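You operate a simulated robot arm through the tools that you are given. There is no shell and no other tool.

Carry out the task below with a simulated robot arm. There is one attempt and no reset: what you move stays moved.

TASK
Drain the washer and lift out its basket.
Fine: dial to 0 first; open the yellow drain lever till the water is gone, then shut it; lid and basket end on the clear bench.
Where things are to end (x, y in the base frame): washer lid within 6 cm of [24, -25]; wash basket within 6 cm of [35, -13].

It is judged by the outcome, as a careful person would: the job done as asked, and still so three seconds after it is handed in. It fails if anything else is knocked over, pushed out of place, dropped, spilled or broken. Lids that push on must go on centred and level and be pressed home; caps that screw on are set level and turned clockwise until they are tight.

THE ROBOT
A 6-joint arm with a two-finger parallel gripper, fixed in place. Base frame: the origin is at the foot of the arm, x ahead of it, y to its left, z up; the work surface is at about z = 0. Units: cm, rad, N and s.
With the tool pointing down near the work surface it reaches from about 14 to 58 cm from the base axis. Its first joint turns from -1.152 to 1.152 rad. Payload 2.1 kg.
The TCP is the grasp point between the finger pads, 3 cm short of the fingertips. In the tool frame z runs along the fingers and y along their closing line. The gripper opens to 9.4 cm. The fingers are 2.8 cm wide and 1 cm thick; the gripper's body (5 by 9.6 cm) begins 5.5 cm behind the TCP.
Orientation is that of the tool frame in the base frame, as a unit quaternion [w, x, y, z]. With the fingers straight down and closing along the base's y, the tool's x points along the base's -x, its y along +y and its z along -z.

THE INTERFACE
- The arm moves only by the tool apply_moves. Its argument "targets" is a list of rows, each a list of 2 entries, a list of its own where there are three numbers: the shift along the base's x, y, z in units of 20 mm (1.0 is 20 mm), then the turn, a rotation vector about the base's x, y, z in units of 5 degrees (1.0 is 5 degrees). In form: [[[dx, dy, dz], [rx, ry, rz]], ...]. A call has 1 to 20 rows; each row shifts and turns the commanded pose from where the row before left it. "claw" is the closure in counts, from 0 (fully open) to 255 (shut), set as the call begins (left out, the last holds). A call with a number of a shift or a turn outside -1 to 1 is refused whole. Each row takes 0.2 s and may step no farther than 5 cm and 0.15 rad from the row before; otherwise, or with a gripper value out of range, the whole call is refused. A pose out of reach is approached as far as the arm can. The call stops where the force on the tool passes 80 N (or 10 N more than at its start, if that is more) or the arm is blocked; 0.2 s more then pass. Each finger travels about 7.2 cm/s and halts on what it meets, pressing with about 39 N; the grip force reading is that of the motor and also rises with nothing between the fingers. The clock runs only during rows and for 0.2 s after the last one: add rows that do not move to give the fingers time. The reply holds the time, the measured pose of the TCP, the force on the tool along the base axes, the opening and the grip force, in the units named above and with some noise, with the torque about the TCP (base axes, N m) and any sound that the robot's microphone picked up, and new pictures: "views" is both (left out), scene, wrist or none.
- Cameras (640 x 400 px; columns grow to the right, rows downward): "scene" is fixed at [5.96, -36.94, 48.54]; the picture's right is [0.77, -0.64, 0.00], its down [-0.35, -0.41, -0.84] and it looks along [0.54, 0.65, -0.54] (base axes); focal length 214 px, centre (320, 200). "wrist" rides on the gripper at [7.6, 1.4, -10.3] in the tool frame; the picture's right is [-0.18, 0.98, 0.00], its down [-0.75, -0.14, -0.64] and it looks along [-0.63, -0.12, 0.77] (tool axes); focal length 243 px, centre (320, 200). There is no depth. A picture from a camera that has moved, and an enlarged one, comes with that camera's place and axes in the base frame and with its lens.
- enlarge(camera, box): a new picture of the part [left, top, right, bottom] of that camera's present view, enlarged. No time passes.
- hand_in(): hands the job in; it is judged then, once.

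Nothing tells you positions but the pictures and the camera data. Unless the task says otherwise, let go and move clear before handing in.

The tools are called after "Call:" as a command line: name --argument value ..., lists and objects as JSON in quotes. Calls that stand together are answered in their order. apply_moves: Moves the arm, as the interface text tells. Its arguments: {"type":"object","properties":{"targets":{"type":"array","items":{"type":"array"}},"claw":{"type":"number"},"views":{"type":"string","enum":["both","scene","wrist","none"]}},"required":["targets"]} The other tools are called the same way: enlarge (camera, box) takes an enlarged picture of a part of a camera's view; hand_in () hands the job in.

At the start:

```text
clock: 0.0
position: [27.46, -14.24, 37.9]
orientation: [0.001, -0.001, 1.0, 0.0]
ft_force: [0.3, 0.4, -0.6]
moment: [0.03, -0.01, 0.02]
grip_width: 9.39
grasp_force: 0.2
```

scene: 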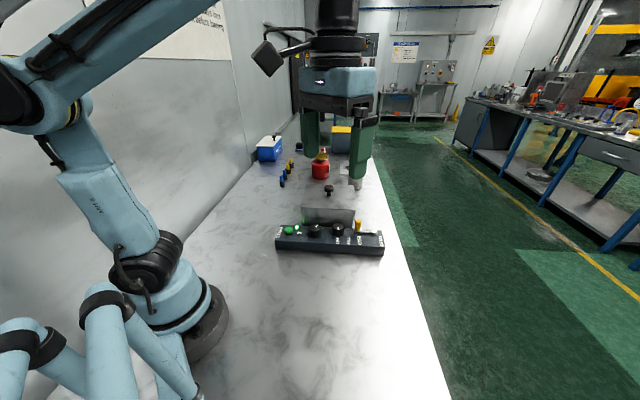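
wrist: 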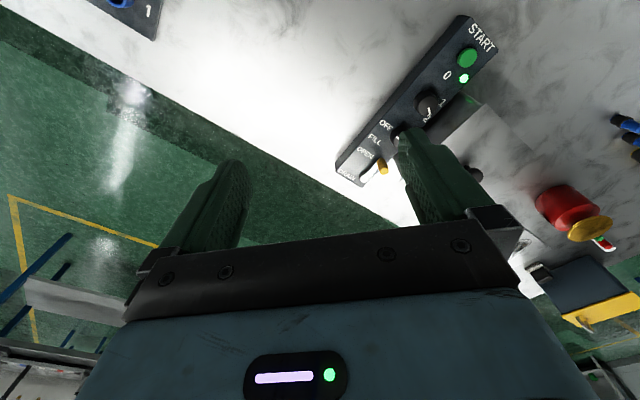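

I see a washer with a dark control panel (green start, two dials, yellow lever) in front of the arm, and other items behind it. I'll enlarge the views to locate everything before moving.

Call:
enlarge --camera "scene" --box '[260, 170, 400, 260]'

Call:
enlarge --camera "wrist" --box '[320, 0, 520, 200]'

Call:
enlarge --camera "scene" --box '[240, 110, 400, 210]'

```text
4.44 times, centred on (330, 215) of scene
camera zoom: at [5.96, -36.94, 48.54], right [0.77, -0.64, 0.0], down [-0.35, -0.41, -0.84], along [0.54, 0.65, -0.54], focal length 953 px, centre (276, 133)
```

zoom: 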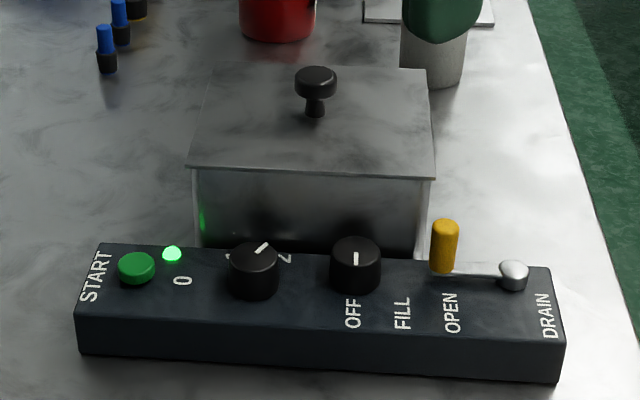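

```text
2.00 times, centred on (420, 100) of wrist
camera zoom: at [19.92, -12.97, 48.27], right [0.18, 0.98, 0.0], down [0.75, -0.14, 0.64], along [0.63, -0.12, -0.77], focal length 485 px, centre (120, 400)
```

zoom: 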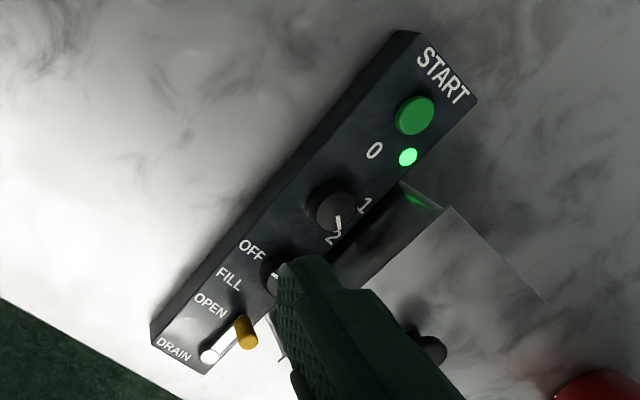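

```text
4.00 times, centred on (320, 160) of scene
camera zoom: at [5.96, -36.94, 48.54], right [0.77, -0.64, 0.0], down [-0.35, -0.41, -0.84], along [0.54, 0.65, -0.54], focal length 858 px, centre (320, 360)
```

zoom: 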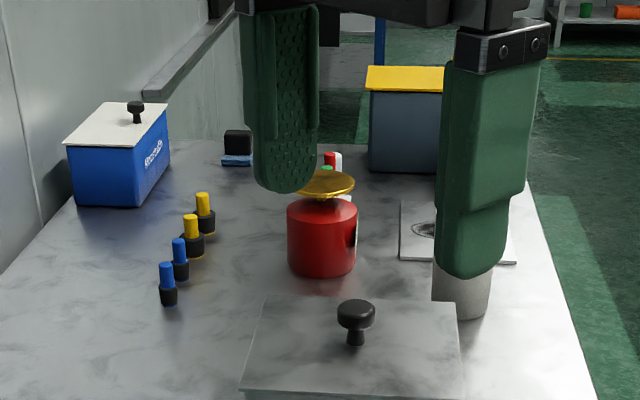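

The washer's panel runs diagonally. I put dial 1 near (37, 3), the drain lever near (47, -5.5) and the tank lid knob near (48, 9). Next I'll move above dial 1 for a closer look.

Call:
apply_moves --targets '[[[0.4, 0.7, -0.8], [0, 0, 0.9]], [[0.4, 0.7, -0.8], [0, 0, 0.9]], [[0.4, 0.7, -0.8], [0, 0, 0.9]], [[0.4, 0.7, -0.8], [0, 0, 0.9]], [[0.4, 0.7, -0.8], [0, 0, 0.9]], [[0.4, 0.7, -0.8], [0, 0, 0.9]], [[0.4, 0.7, -0.8], [0, 0, 0.9]], [[0.4, 0.7, -0.8], [0, 0, 0.9]], [[0.4, 0.7, -0.8], [0, 0, 0.9]], [[0.4, 0.7, -0.8], [0, 0, 0.9]]]' --claw 92

```text
clock: 2.2
position: [35.51, -0.18, 21.88]
orientation: [0.001, -0.383, 0.924, 0.0]
ft_force: [0.2, -0.1, -0.1]
moment: [0.03, -0.01, -0.02]
grip_width: 5.98
grasp_force: 0.1
camera wrist: at [29.14, -4.74, 32.2], right [-0.57, 0.82, 0.0], down [0.63, 0.43, 0.64], along [0.53, 0.36, -0.77], focal length 243 px, centre (320, 200)
```

scene: 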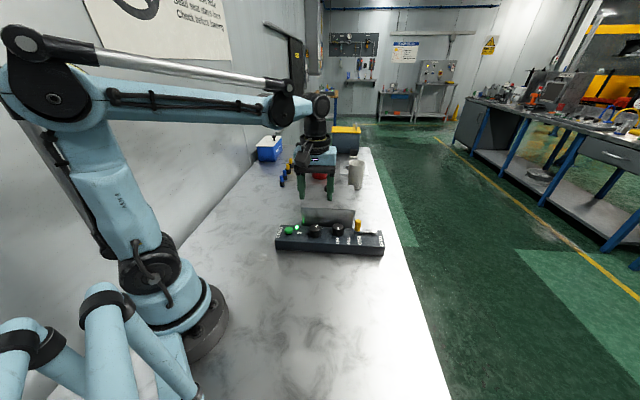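
wrist: 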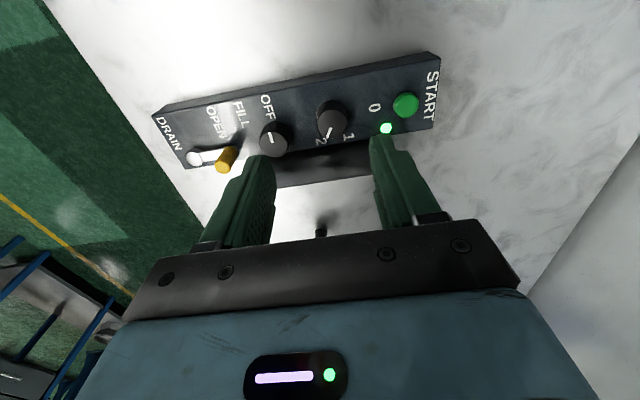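

I can see the panel from above now. I'll enlarge it to read the dial pointers and fix positions.

Call:
enlarge --camera "wrist" --box '[250, 50, 450, 175]'

Call:
enlarge --camera "wrist" --box '[140, 70, 300, 190]'

Call:
enlarge --camera "scene" --box '[270, 190, 390, 260]'

```text
3.20 times, centred on (350, 112) of wrist
camera zoom: at [29.14, -4.74, 32.2], right [-0.57, 0.82, 0.0], down [0.63, 0.43, 0.64], along [0.53, 0.36, -0.77], focal length 776 px, centre (224, 480)
```

zoom: 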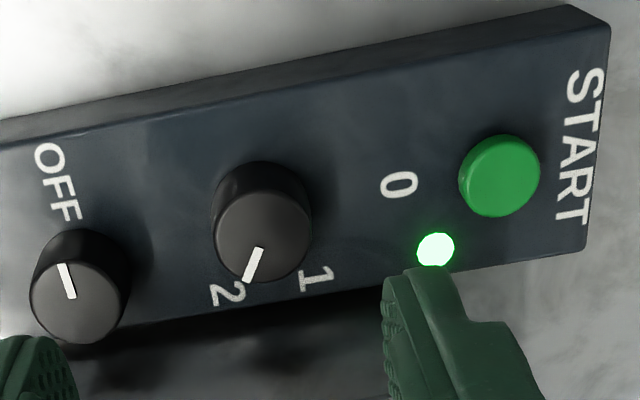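

```text
3.33 times, centred on (220, 130) of wrist
camera zoom: at [29.14, -4.74, 32.2], right [-0.57, 0.82, 0.0], down [0.63, 0.43, 0.64], along [0.53, 0.36, -0.77], focal length 809 px, centre (653, 433)
```

zoom: 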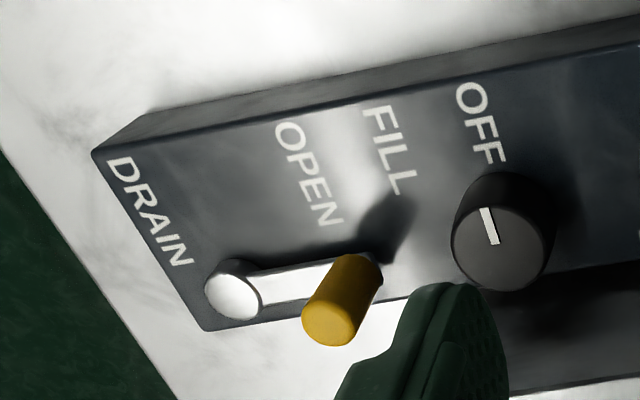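

```text
5.33 times, centred on (330, 225) of scene
camera zoom: at [5.96, -36.94, 48.54], right [0.77, -0.64, 0.0], down [-0.35, -0.41, -0.84], along [0.54, 0.65, -0.54], focal length 1144 px, centre (267, 67)
```

zoom: 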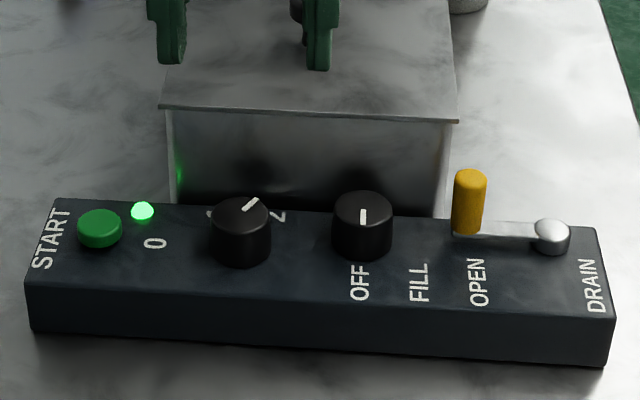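

Dial 1 points to "2" and must turn about 110° counter-clockwise to "0". I take its top centre to be near (37.05, 2.5, 6.2), so I'll come in above it with the fingers straddling.

Call:
apply_moves --targets '[[[0.088, 0.152, -0.65], [0, 0, -1]], [[0.088, 0.152, -0.65], [0, 0, -1]], [[0.088, 0.152, -0.65], [0, 0, -1]], [[0.088, 0.152, -0.65], [0, 0, -1]], [[0.088, 0.152, -0.65], [0, 0, -1]], [[0.088, 0.152, -0.65], [0, 0, -1]], [[0.088, 0.152, -0.65], [0, 0, -1]], [[0.088, 0.152, -0.65], [0, 0, -1]], [[0.088, 0.152, -0.65], [0, 0, -1]], [[0, 0, 0], [0, 0, 0]]]'

Call:
enlarge --camera "scene" --box '[260, 180, 400, 260]'

Call:
enlarge --camera "wrist" --box '[220, 80, 480, 240]'

```text
clock: 4.4
position: [37.23, 2.47, 10.22]
orientation: [0.0, 0.001, 1.0, 0.0]
ft_force: [-0.2, 0.7, -0.2]
moment: [0.03, 0.02, 0.02]
grip_width: 6.0
grasp_force: 0.1
camera wrist: at [29.6, 3.75, 20.54], right [0.18, 0.98, 0.0], down [0.75, -0.14, 0.64], along [0.63, -0.12, -0.77], focal length 243 px, centre (320, 200)
```

scene: 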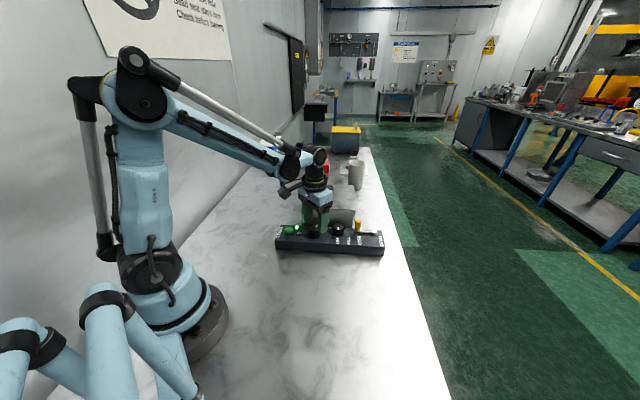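
wrist: 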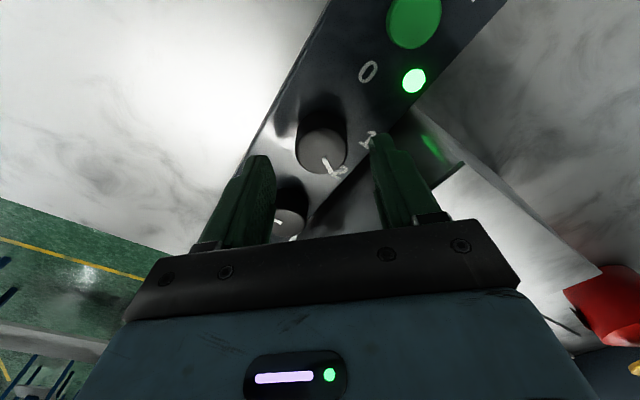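

```text
4.57 times, centred on (330, 220) of scene
camera zoom: at [5.96, -36.94, 48.54], right [0.77, -0.64, 0.0], down [-0.35, -0.41, -0.84], along [0.54, 0.65, -0.54], focal length 980 px, centre (274, 109)
```

zoom: 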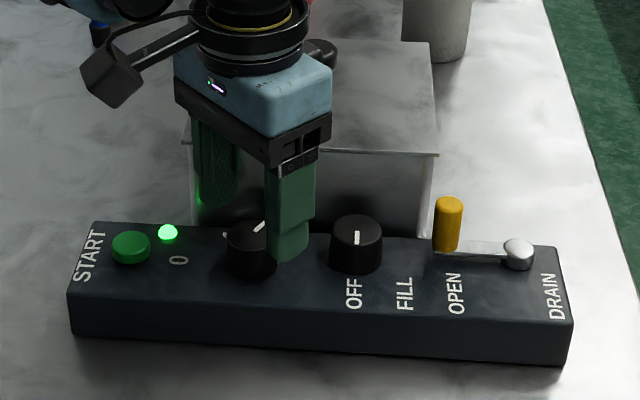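

```text
2.46 times, centred on (350, 160) of wrist
camera zoom: at [29.6, 3.75, 20.54], right [0.18, 0.98, 0.0], down [0.75, -0.14, 0.64], along [0.63, -0.12, -0.77], focal length 597 px, centre (246, 298)
```

zoom: 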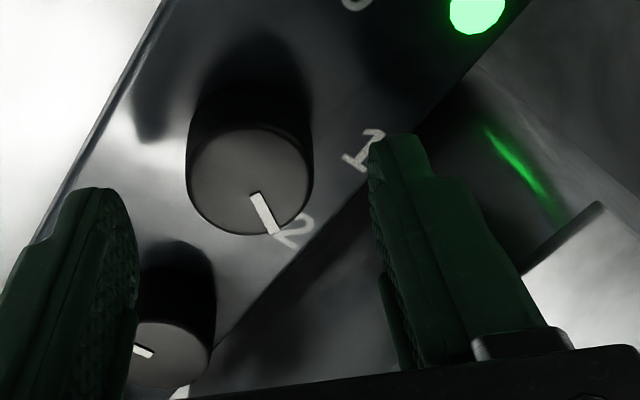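

The fingers are centred over dial 1. I'll descend to straddle it and then close.

Call:
apply_moves --targets '[[[0.02, -0.02, -0.5], [0, 0, 0]], [[0, 0, -0.5], [0, 0, 0]], [[0, 0, -0.35], [0, 0, 0]]]'

Call:
apply_moves --targets '[[[0, 0, 0], [0, 0, 0]], [[0, 0, 0], [0, 0, 0]], [[0, 0, 0], [0, 0, 0]]]' --claw 200

Call:
enlarge --camera "scene" --box '[260, 180, 400, 260]'

```text
clock: 5.2
position: [37.13, 2.45, 7.68]
orientation: [0.0, 0.0, 1.0, 0.001]
ft_force: [-1.0, -1.4, -0.1]
moment: [0.02, -0.03, 0.02]
grip_width: 6.04
grasp_force: 0.0
camera wrist: at [29.62, 3.67, 17.85], right [0.18, 0.98, 0.0], down [0.75, -0.14, 0.64], along [0.63, -0.12, -0.77], focal length 243 px, centre (320, 200)
```

scene: 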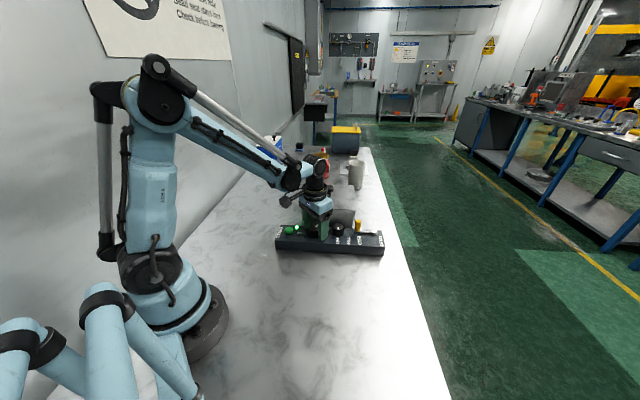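
wrist: 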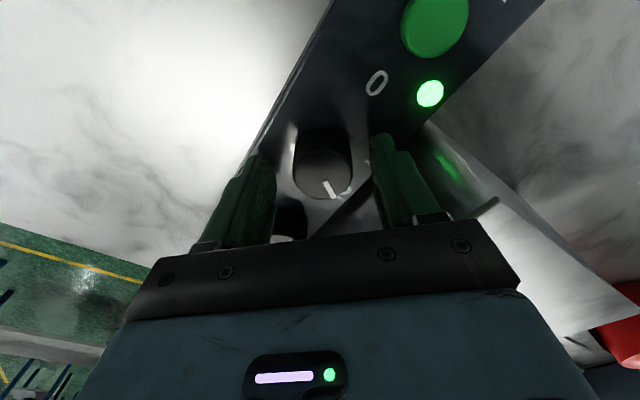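

```text
clock: 6.0
position: [37.09, 2.54, 7.56]
orientation: [0.0, -0.002, 1.0, 0.002]
ft_force: [2.6, 17.9, -7.9]
moment: [0.51, 0.07, 0.01]
grip_width: 3.44
grasp_force: 44.7
camera wrist: at [29.61, 3.77, 17.85], right [0.18, 0.98, 0.0], down [0.75, -0.14, 0.64], along [0.63, -0.11, -0.77], focal length 243 px, centre (320, 200)
```

scene: 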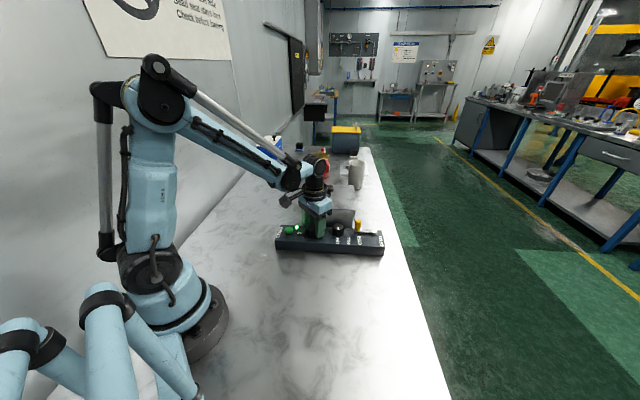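
wrist: 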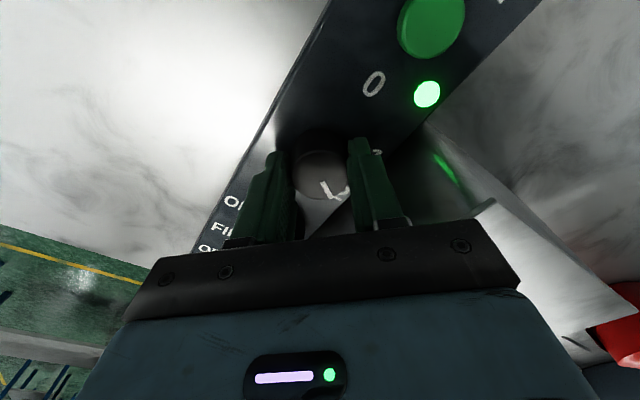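

```text
4.57 times, centred on (330, 220) of scene
camera zoom: at [5.96, -36.94, 48.54], right [0.77, -0.64, 0.0], down [-0.35, -0.41, -0.84], along [0.54, 0.65, -0.54], focal length 980 px, centre (274, 109)
```

zoom: 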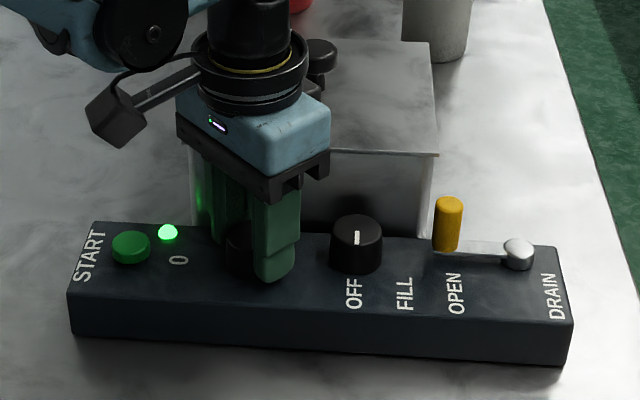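

The dial is gripped, with a width of 3.44 cm. Now I'll turn it counter-clockwise 50° and check.

Call:
apply_moves --targets '[[[0.01, 0.075, 0.02], [0, 0, 0]], [[0, 0, 0], [0, 0, 1]], [[0, 0, 0], [0, 0, 1]], [[0, 0, 0], [0, 0, 1]], [[0, 0, 0], [0, 0, 1]], [[0, 0, 0], [0, 0, 1]], [[0, 0, 0], [0, 0, 1]], [[0, 0, 0], [0, 0, 1]], [[0, 0, 0], [0, 0, 1]], [[0, 0, 0], [0, 0, 1]], [[0, 0, 0], [0, 0, 1]]]'

Call:
enlarge --camera "wrist" --box '[220, 80, 480, 240]'

```text
clock: 8.4
position: [37.21, 2.5, 7.47]
orientation: [0.001, -0.423, 0.906, 0.0]
ft_force: [2.5, 6.6, -24.9]
moment: [0.17, 0.04, 0.01]
grip_width: 3.47
grasp_force: 44.8
camera wrist: at [31.25, -2.52, 17.89], right [-0.64, 0.77, 0.0], down [0.59, 0.49, 0.64], along [0.5, 0.41, -0.77], focal length 243 px, centre (320, 200)
```

scene: 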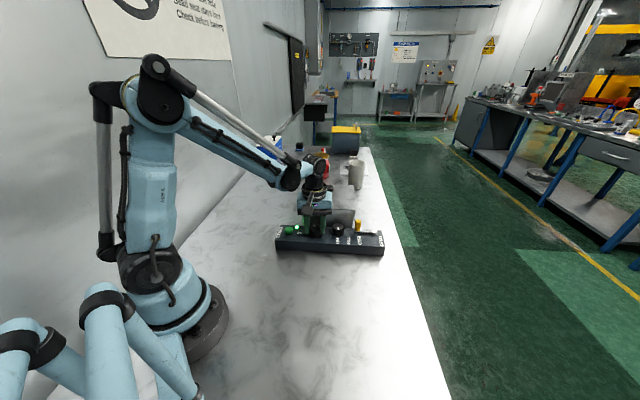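
wrist: 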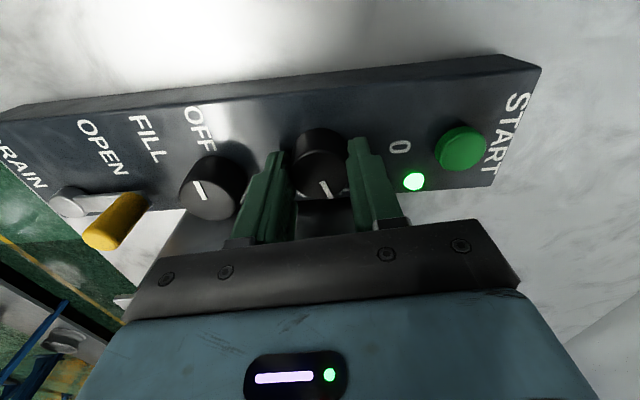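

```text
2.46 times, centred on (350, 160) of wrist
camera zoom: at [31.25, -2.52, 17.89], right [-0.64, 0.77, 0.0], down [0.59, 0.49, 0.64], along [0.5, 0.41, -0.77], focal length 597 px, centre (246, 298)
```

zoom: 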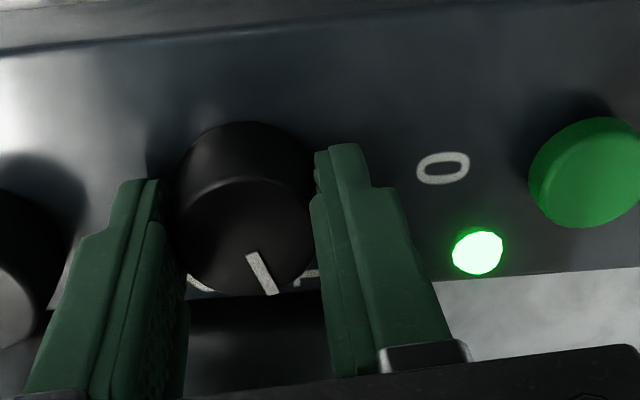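

The dial turned with the gripper. I'll carry on for the remaining ~60°.

Call:
apply_moves --targets '[[[0, 0, -0.03], [0, 0, 1]], [[0, 0, 0], [0, 0, 1]], [[0, 0, 0], [0, 0, 1]], [[0, 0, 0], [0, 0, 1]], [[0, 0, 0], [0, 0, 1]], [[0, 0, 0], [0, 0, 1]], [[0, 0, 0], [0, 0, 1]], [[0, 0, 0], [0, 0, 1]], [[0, 0, 0], [0, 0, 1]], [[0, 0, 0], [0, 0, 1]], [[0, 0, 0], [0, 0, 1]], [[0, 0, 0], [0, 0, 1]]]'

Call:
enlarge --camera "wrist" --box '[220, 80, 480, 240]'

Call:
enlarge --camera "scene" --box '[260, 180, 400, 260]'

```text
clock: 11.0
position: [37.18, 2.53, 7.53]
orientation: [0.0, 0.82, -0.572, 0.0]
ft_force: [-4.7, 5.1, 35.2]
moment: [0.26, 0.15, 0.03]
grip_width: 3.46
grasp_force: 45.5
camera wrist: at [38.51, -5.23, 17.87], right [-0.99, -0.17, 0.0], down [-0.13, 0.76, 0.64], along [-0.11, 0.63, -0.77], focal length 243 px, centre (320, 200)
```

scene: 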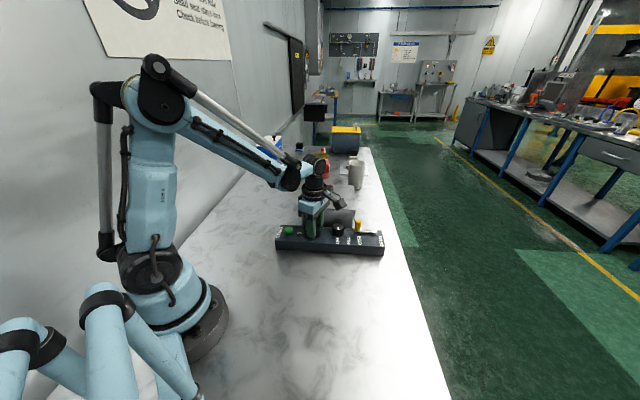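
wrist: 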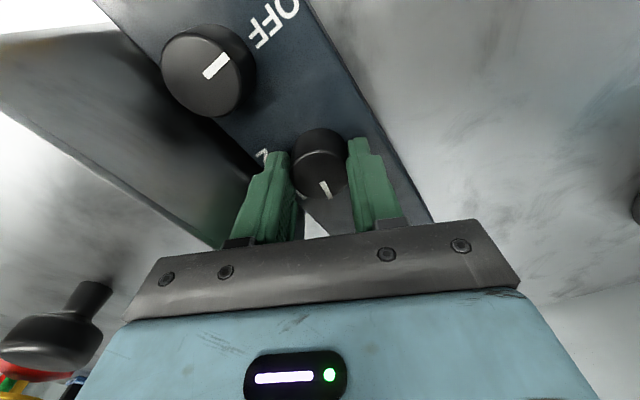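

```text
2.46 times, centred on (350, 160) of wrist
camera zoom: at [38.51, -5.23, 17.87], right [-0.99, -0.17, 0.0], down [-0.13, 0.76, 0.64], along [-0.11, 0.63, -0.77], focal length 597 px, centre (246, 298)
```

zoom: 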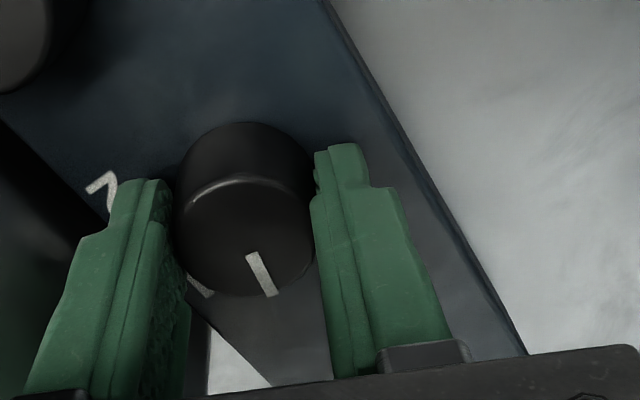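

```text
4.57 times, centred on (330, 220) of scene
camera zoom: at [5.94, -36.94, 48.54], right [0.77, -0.64, 0.0], down [-0.35, -0.41, -0.84], along [0.54, 0.65, -0.54], focal length 980 px, centre (274, 109)
```

zoom: 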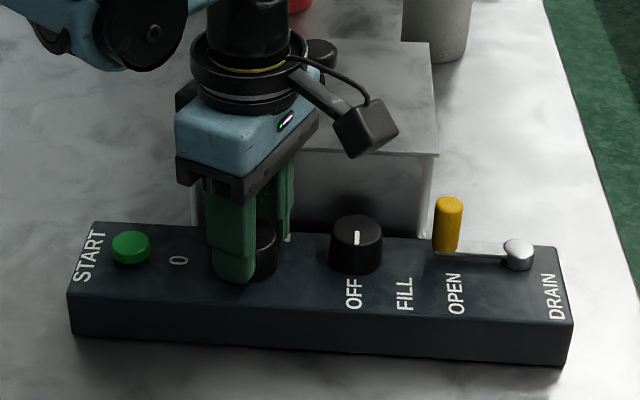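

The green running light went out, so the dial seems to be at 0. I'll release, lift and verify the pointer.

Call:
apply_moves --targets '[[[0, 0, 0], [0, 0, 0]], [[0, 0, 0], [0, 0, 0]], [[0, 0, 0.5], [0, 0, 0]], [[0, 0, 1], [0, 0, 0]], [[0, 0, 1], [0, 0, 0]], [[0, 0, 1], [0, 0, -1]], [[0, 0, 1], [0, 0, -1]], [[0, 0, 1], [0, 0, -1]], [[0, 0, 0], [0, 0, -1]], [[0, 0, 0], [0, 0, -1]], [[0, 0, 0], [0, 0, -1]], [[0, 0, 0], [0, 0, -1]], [[0, 0, 0], [0, 0, -1]], [[0, 0, 0], [0, 0, -1]], [[0, 0, 0], [0, 0, -1]], [[0, 0, 0], [0, 0, -1]], [[0, 0, 0], [0, 0, -1]], [[0, 0, 0], [0, 0, -1]]]' --claw 92

Call:
enlarge --camera "wrist" --box '[140, 40, 460, 240]'

Call:
enlarge --camera "scene" --box '[260, 180, 400, 260]'

```text
clock: 14.8
position: [37.31, 2.6, 18.54]
orientation: [0.0, -0.382, 0.924, 0.0]
ft_force: [0.2, -0.3, 0.0]
moment: [0.02, -0.01, 0.0]
grip_width: 6.02
grasp_force: 0.0
camera wrist: at [30.82, -1.92, 28.83], right [-0.56, 0.83, 0.0], down [0.63, 0.43, 0.64], along [0.53, 0.36, -0.77], focal length 243 px, centre (320, 200)
```

scene: 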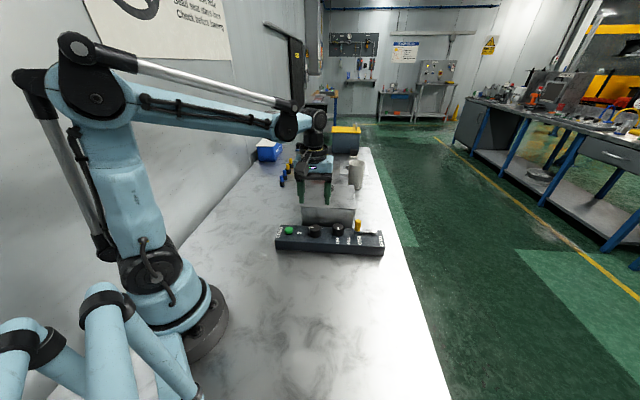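
wrist: 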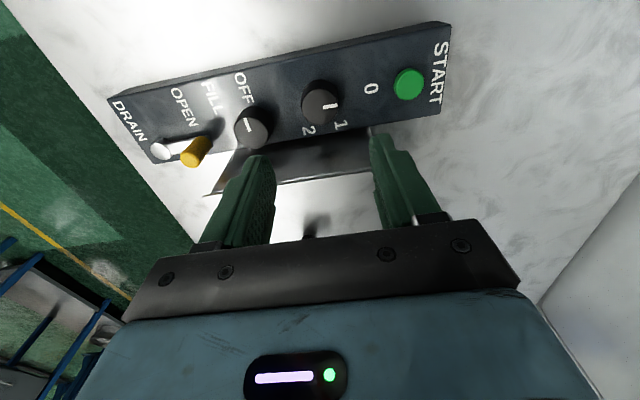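

```text
2.00 times, centred on (300, 140) of wrist
camera zoom: at [30.82, -1.92, 28.83], right [-0.56, 0.83, 0.0], down [0.63, 0.43, 0.64], along [0.53, 0.36, -0.77], focal length 485 px, centre (360, 320)
```

zoom: 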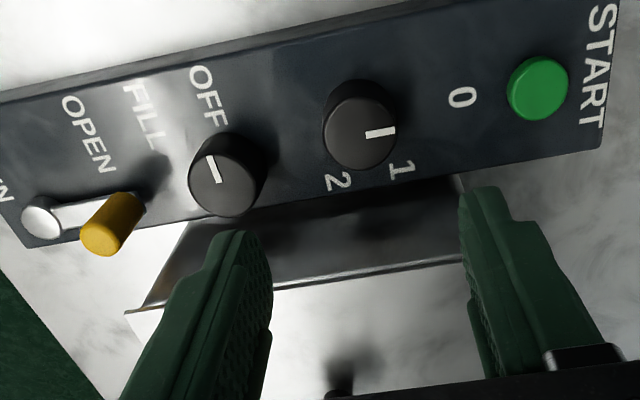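

```text
4.57 times, centred on (330, 220) of scene
camera zoom: at [5.96, -36.94, 48.54], right [0.77, -0.64, 0.0], down [-0.35, -0.41, -0.84], along [0.54, 0.65, -0.54], focal length 980 px, centre (274, 109)
```

zoom: 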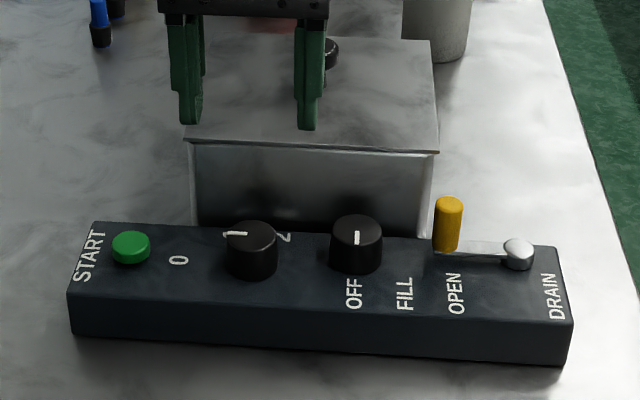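

The light is off and the pointer looks aimed at 0. I'll zoom in to confirm.

Call:
enlarge --camera "wrist" --box '[280, 60, 440, 160]'

Call:
enlarge --camera "scene" --box '[270, 210, 350, 260]'

Call:
enlarge --camera "wrist" --box '[100, 70, 260, 180]'

```text
4.00 times, centred on (360, 110) of wrist
camera zoom: at [30.82, -1.92, 28.83], right [-0.56, 0.83, 0.0], down [0.63, 0.43, 0.64], along [0.53, 0.36, -0.77], focal length 970 px, centre (160, 560)
```

zoom: 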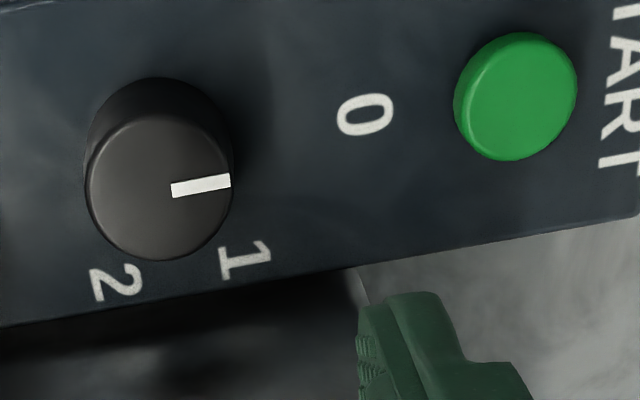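

```text
8.00 times, centred on (310, 235) of scene
camera zoom: at [5.96, -36.94, 48.54], right [0.77, -0.64, 0.0], down [-0.35, -0.41, -0.84], along [0.54, 0.65, -0.54], focal length 1716 px, centre (400, -80)
```

zoom: 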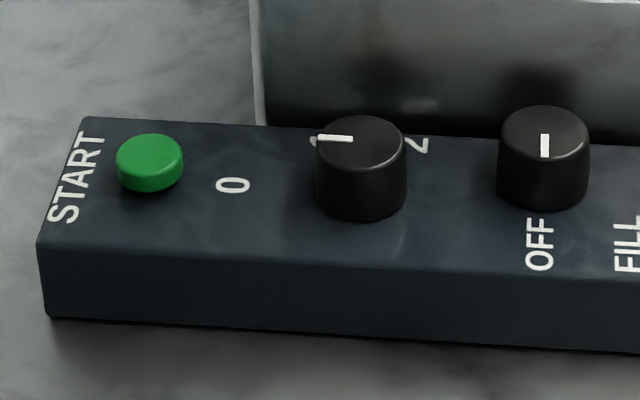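

```text
3.64 times, centred on (180, 125) of wrist
camera zoom: at [30.82, -1.92, 28.83], right [-0.56, 0.83, 0.0], down [0.63, 0.43, 0.64], along [0.53, 0.36, -0.77], focal length 882 px, centre (829, 473)
```

zoom: 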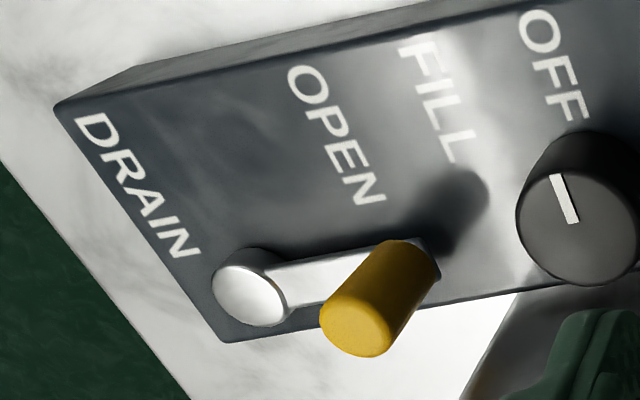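

The dial is at 0. The lever handle is near (47.0, -5.4), top at z ≈ 9, and its pivot is near (50.4, -8.9). I'll move above the handle with a narrower opening.

Call:
apply_moves --targets '[[[0.7, -0.571, -0.25], [0, 0, 0]], [[0.7, -0.571, -0.25], [0, 0, 0]], [[0.7, -0.571, -0.25], [0, 0, 0]], [[0.7, -0.571, -0.25], [0, 0, 0]], [[0.7, -0.571, -0.25], [0, 0, 0]], [[0.7, -0.571, -0.25], [0, 0, 0]], [[0.7, -0.571, -0.25], [0, 0, 0]], [[0, 0, 0], [0, 0, 0]]]' --claw 146

Call:
enlarge --camera "wrist" --box '[200, 80, 460, 240]'

Call:
enlarge --camera "scene" --box '[290, 160, 410, 260]'

```text
clock: 16.6
position: [46.96, -5.32, 15.02]
orientation: [0.0, -0.384, 0.923, 0.0]
ft_force: [0.5, -0.3, 0.8]
moment: [0.0, -0.01, -0.01]
grip_width: 4.02
grasp_force: 0.1
camera wrist: at [40.68, -9.94, 25.31], right [-0.57, 0.82, 0.0], down [0.63, 0.43, 0.64], along [0.53, 0.36, -0.77], focal length 243 px, centre (320, 200)
```

scene: 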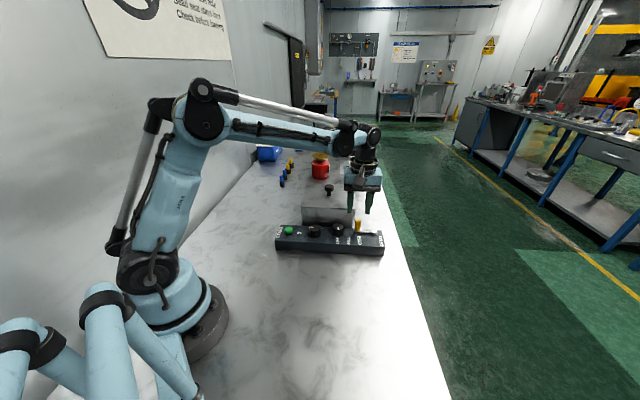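
wrist: 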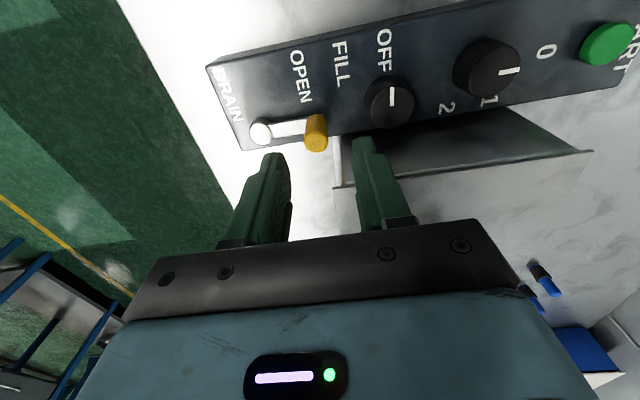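

```text
2.46 times, centred on (330, 160) of wrist
camera zoom: at [40.68, -9.94, 25.31], right [-0.57, 0.82, 0.0], down [0.63, 0.43, 0.64], along [0.53, 0.36, -0.77], focal length 597 px, centre (295, 298)
```

zoom: 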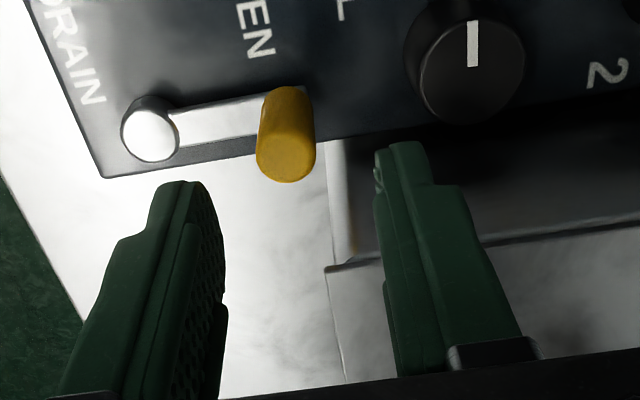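

```text
4.00 times, centred on (350, 210) of scene
camera zoom: at [5.96, -36.94, 48.54], right [0.77, -0.64, 0.0], down [-0.35, -0.41, -0.84], along [0.54, 0.65, -0.54], focal length 858 px, centre (200, 160)
```

zoom: 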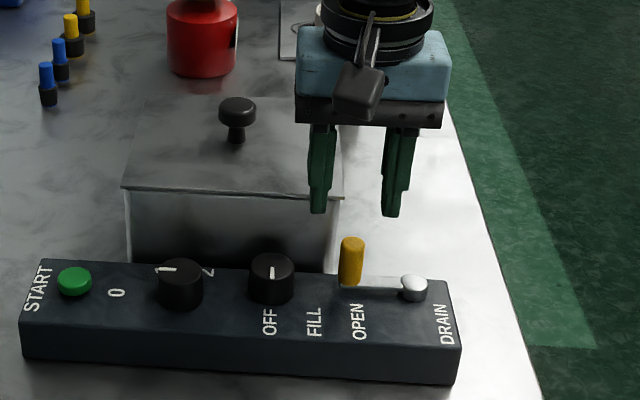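

Aligned over the yellow handle. I'll descend around it and grip.

Call:
apply_moves --targets '[[[0.02, -0.08, -0.7], [0, 0, 0]], [[0, 0, -0.7], [0, 0, 0]], [[0, 0, -0.7], [0, 0, 0]], [[0, 0, -0.7], [0, 0, 0]], [[0, 0, 0], [0, 0, 0]]]' --views "none"

Call:
apply_moves --targets '[[[0, 0, 0], [0, 0, 0]], [[0, 0, 0], [0, 0, 0]], [[0, 0, 0], [0, 0, 0]]]' --claw 230

Call:
enlarge --camera "scene" --box '[290, 180, 410, 260]'

Call:
enlarge --camera "wrist" --box '[200, 80, 460, 240]'

```text
clock: 17.8
position: [47.03, -5.59, 9.36]
orientation: [0.0, -0.383, 0.924, 0.0]
ft_force: [-0.1, -0.2, 0.5]
moment: [-0.02, -0.05, 0.01]
grip_width: 4.01
grasp_force: 0.1
```

```text
clock: 18.6
position: [47.09, -5.56, 9.27]
orientation: [0.001, -0.383, 0.924, -0.001]
ft_force: [16.4, -14.2, -6.5]
moment: [-0.22, 0.02, -0.16]
grip_width: 2.16
grasp_force: 10.5
camera wrist: at [40.69, -10.18, 19.72], right [-0.56, 0.83, 0.0], down [0.63, 0.43, 0.64], along [0.53, 0.36, -0.77], focal length 243 px, centre (320, 200)
```

scene: 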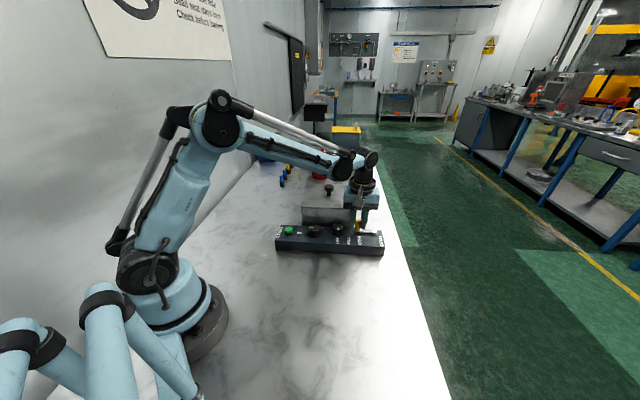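
wrist: 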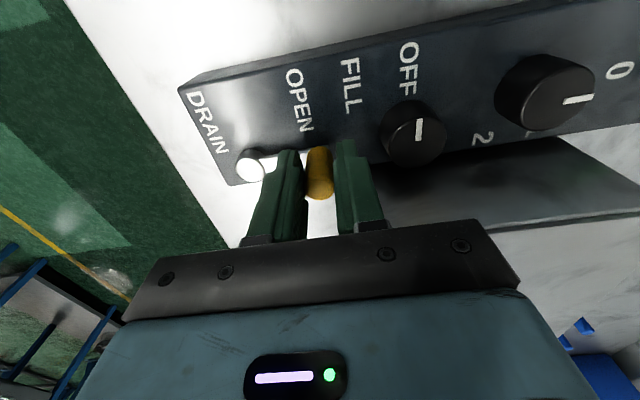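

```text
5.00 times, centred on (350, 220) of scene
camera zoom: at [5.96, -36.94, 48.54], right [0.77, -0.64, 0.0], down [-0.35, -0.41, -0.84], along [0.54, 0.65, -0.54], focal length 1072 px, centre (170, 100)
```

zoom: 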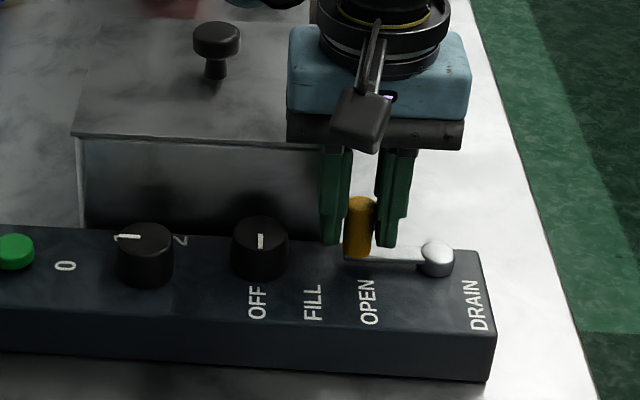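

```text
2.46 times, centred on (330, 160) of wrist
camera zoom: at [40.69, -10.18, 19.72], right [-0.56, 0.83, 0.0], down [0.63, 0.43, 0.64], along [0.53, 0.36, -0.77], focal length 597 px, centre (295, 298)
```

zoom: 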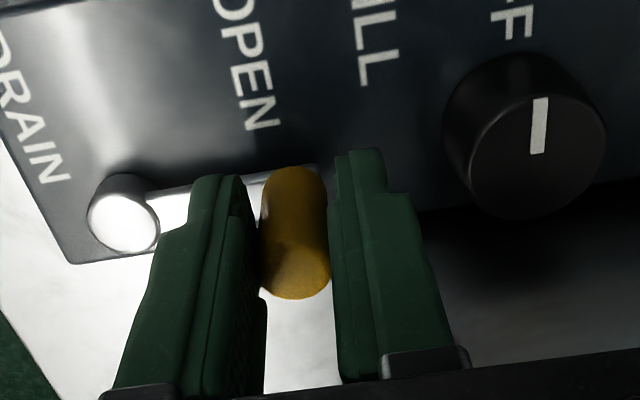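

The grip is off-centre by about 2 mm, so I'll nudge toward the pivot and let the fingers settle.

Call:
apply_moves --targets '[[[0.055, -0.055, 0], [0, 0, 0]], [[0, 0, 0], [0, 0, 0]], [[0, 0, 0], [0, 0, 0]]]' --views "wrist"

```text
clock: 19.4
position: [47.29, -5.82, 9.36]
orientation: [0.001, -0.382, 0.924, 0.0]
ft_force: [11.6, -15.3, -4.4]
moment: [-0.11, -0.12, -0.14]
grip_width: 2.06
grasp_force: 9.7
camera wrist: at [40.79, -10.23, 19.74], right [-0.57, 0.82, 0.0], down [0.63, 0.43, 0.64], along [0.53, 0.36, -0.77], focal length 243 px, centre (320, 200)
```

wrist: 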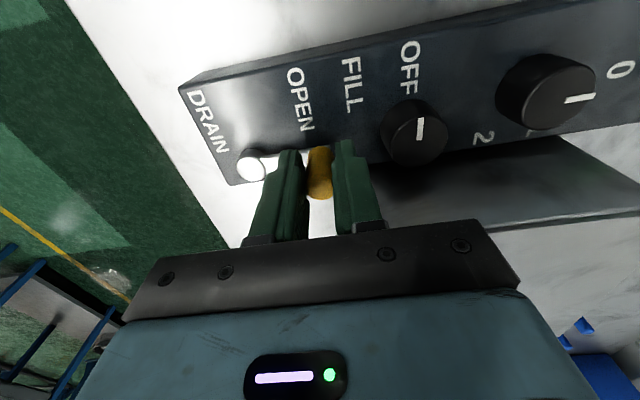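

I'll shift slightly further toward the pivot and close fully.

Call:
apply_moves --targets '[[[0.04, -0.04, 0], [0, 0, 0]], [[0, 0, 0], [0, 0, 0]], [[0, 0, 0], [0, 0, 0]]]' --claw 255 --views "none"

Call:
enlarge --camera "wrist" --box '[200, 80, 460, 240]'

```text
clock: 20.2
position: [47.26, -5.76, 9.44]
orientation: [0.001, -0.384, 0.923, -0.001]
ft_force: [12.8, -12.9, -6.0]
moment: [-0.26, -0.01, -0.13]
grip_width: 1.81
grasp_force: 45.4
```

```text
2.46 times, centred on (330, 160) of wrist
camera zoom: at [40.86, -10.3, 19.74], right [-0.57, 0.82, 0.0], down [0.63, 0.43, 0.64], along [0.53, 0.36, -0.77], focal length 597 px, centre (295, 298)
```

zoom: 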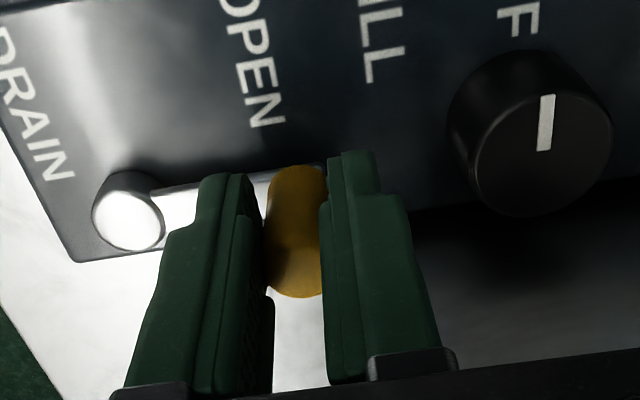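

The handle is gripped. I'll begin swinging the lever toward the front (OPEN label side), 15° first, and watch the forces.

Call:
apply_moves --targets '[[[-0.132, -0.146, 0], [0, 0, 1]], [[-0.122, -0.158, 0], [0, 0, 1]], [[-0.107, -0.168, 0], [0, 0, 1]]]' --views "wrist"

Call:
enlarge --camera "scene" --box '[290, 180, 410, 260]'

```text
clock: 21.0
position: [46.73, -6.78, 9.46]
orientation: [0.002, -0.501, 0.866, -0.003]
ft_force: [22.0, -17.3, -0.5]
moment: [-0.39, 0.06, -0.33]
grip_width: 1.77
grasp_force: 45.4
camera wrist: at [41.59, -12.79, 19.73], right [-0.76, 0.65, -0.01], down [0.49, 0.58, 0.64], along [0.42, 0.49, -0.77], focal length 243 px, centre (320, 200)
```

wrist: 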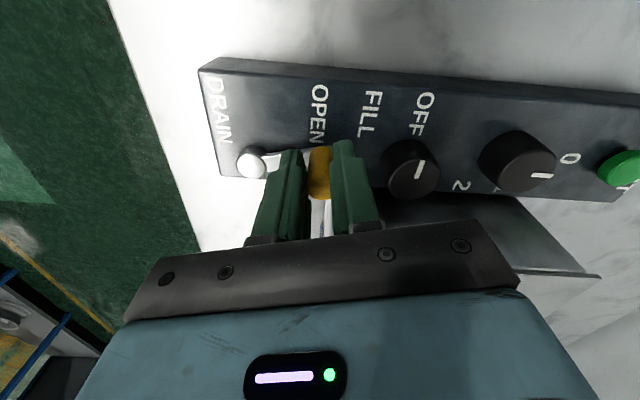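

```text
5.00 times, centred on (350, 220) of scene
camera zoom: at [5.96, -36.94, 48.54], right [0.77, -0.64, 0.0], down [-0.35, -0.41, -0.84], along [0.54, 0.65, -0.54], focal length 1072 px, centre (170, 100)
```

zoom: 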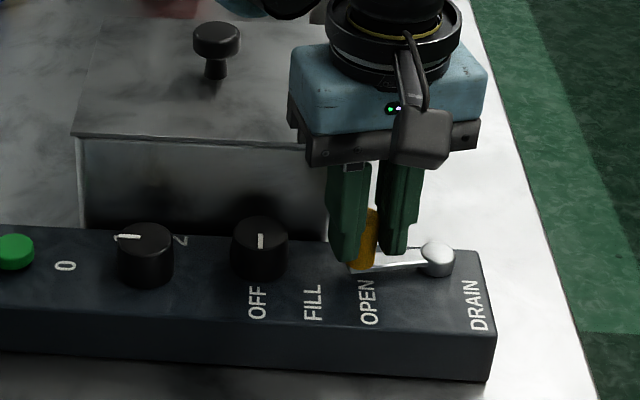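

The lever follows, moving toward OPEN. I'll continue along a slightly tighter arc.

Call:
apply_moves --targets '[[[-0.035, -0.177, 0], [0, 0, 1]], [[-0.035, -0.177, 0], [0, 0, 1]], [[-0.035, -0.177, 0], [0, 0, 1]], [[-0.042, -0.19, 0], [0, 0, 1]], [[-0.025, -0.19, 0], [0, 0, 1]], [[-0.008, -0.19, 0], [0, 0, 1]]]' --views "wrist"

Call:
enlarge --camera "scene" --box '[290, 180, 410, 260]'

```text
clock: 22.4
position: [46.28, -8.81, 9.5]
orientation: [-0.003, 0.709, -0.705, 0.001]
ft_force: [22.2, -5.0, -3.0]
moment: [0.13, -0.08, -0.26]
grip_width: 1.82
grasp_force: 44.9
camera wrist: at [44.87, -16.68, 19.73], right [-0.98, 0.18, -0.01], down [0.13, 0.75, 0.64], along [0.12, 0.63, -0.77], focal length 243 px, centre (320, 200)
```

wrist: 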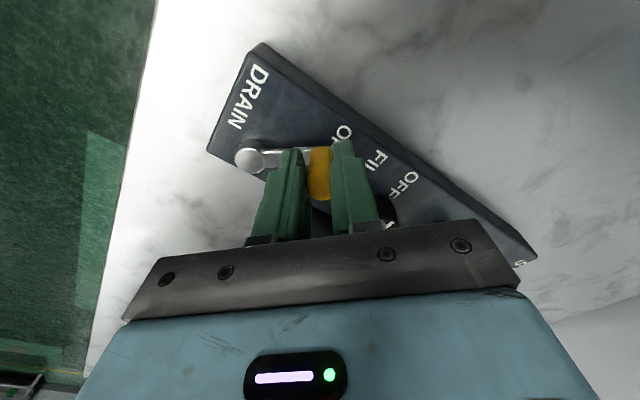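

```text
5.00 times, centred on (350, 220) of scene
camera zoom: at [5.96, -36.94, 48.54], right [0.77, -0.64, 0.0], down [-0.35, -0.41, -0.84], along [0.54, 0.65, -0.54], focal length 1072 px, centre (170, 100)
```

zoom: 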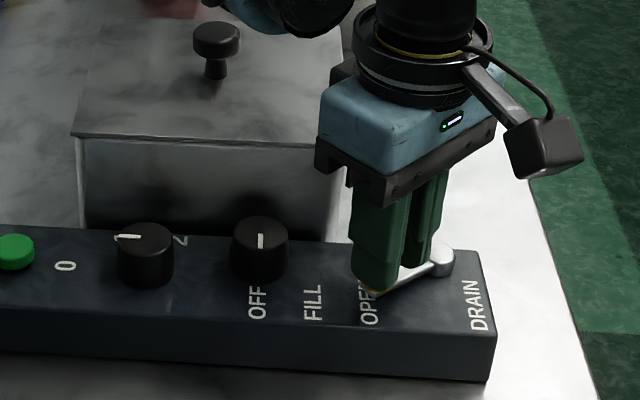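

The lever is at about 45°. I'll continue another 15° at a time, looking for the end stop.

Call:
apply_moves --targets '[[[0.04, -0.18, 0], [0, 0, 1]], [[0.048, -0.18, 0], [0, 0, 1]], [[0.055, -0.18, 0], [0, 0, 1]]]' --views "none"

Call:
enlarge --camera "scene" --box '[290, 180, 410, 260]'

Call:
enlarge --camera "wrist" --box '[180, 40, 500, 240]'

```text
clock: 23.2
position: [46.44, -9.95, 9.29]
orientation: [0.0, 0.794, -0.607, 0.001]
ft_force: [9.3, -3.4, -3.9]
moment: [-0.41, -0.32, -0.21]
grip_width: 1.8
grasp_force: 45.1
```

```text
5.00 times, centred on (350, 220) of scene
camera zoom: at [5.96, -36.94, 48.54], right [0.77, -0.64, 0.0], down [-0.35, -0.41, -0.84], along [0.54, 0.65, -0.54], focal length 1072 px, centre (170, 100)
```

zoom: 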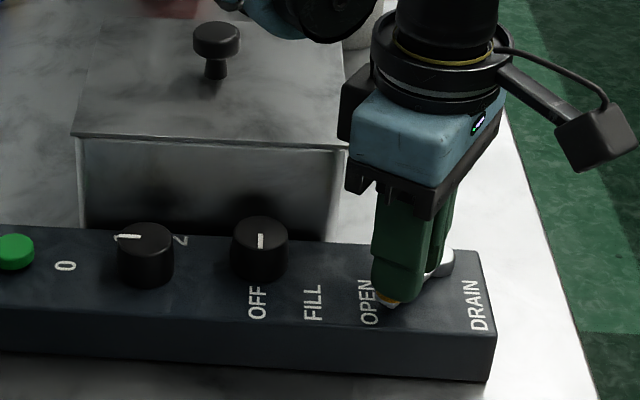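

```text
2.00 times, centred on (340, 140) of wrist
camera zoom: at [47.12, -17.85, 19.75], right [-1.0, -0.08, 0.0], down [-0.06, 0.76, 0.64], along [-0.05, 0.64, -0.77], focal length 485 px, centre (280, 320)
```

zoom: 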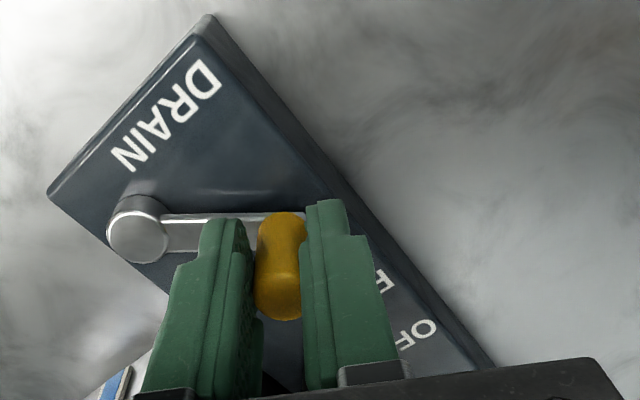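

It's still moving freely at about 60°, so I'll keep going.

Call:
apply_moves --targets '[[[0.062, -0.17, 0], [0, 0, 1]], [[0.07, -0.168, 0], [0, 0, 1]], [[0.078, -0.165, 0], [0, 0, 1]], [[0.095, -0.15, 0], [0, 0, 1]], [[0.11, -0.145, 0], [0, 0, 1]], [[0.12, -0.135, 0], [0, 0, 1]]]' --views "none"

Call:
enlarge --camera "scene" --box '[290, 180, 410, 260]'

Call:
enlarge --camera "wrist" --box '[180, 40, 500, 240]'

```text
clock: 24.6
position: [47.54, -12.13, 9.37]
orientation: [0.002, 0.924, -0.383, 0.002]
ft_force: [-0.3, 0.4, 1.0]
moment: [0.01, 0.02, -0.01]
grip_width: 0.0
grasp_force: 32.3
```

```text
5.00 times, centred on (350, 220) of scene
camera zoom: at [5.95, -36.94, 48.54], right [0.77, -0.64, 0.0], down [-0.35, -0.41, -0.84], along [0.54, 0.65, -0.54], focal length 1072 px, centre (170, 100)
```

zoom: 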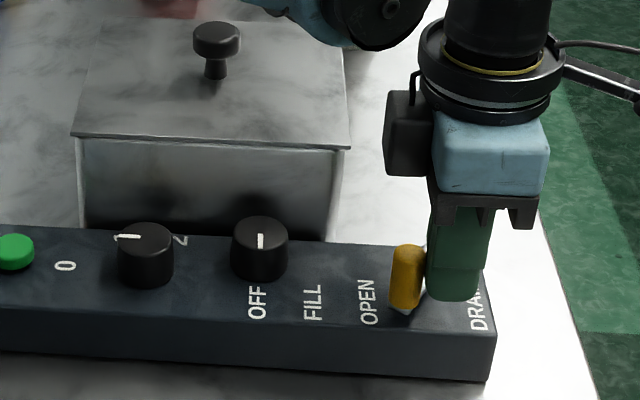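

```text
2.00 times, centred on (340, 140) of wrist
camera zoom: at [51.96, -18.7, 19.8], right [-0.83, -0.56, 0.0], down [-0.43, 0.64, 0.64], along [-0.36, 0.53, -0.77], focal length 485 px, centre (280, 320)
```

zoom: 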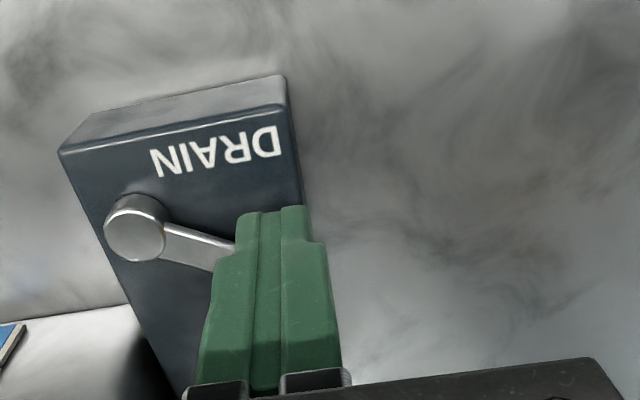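

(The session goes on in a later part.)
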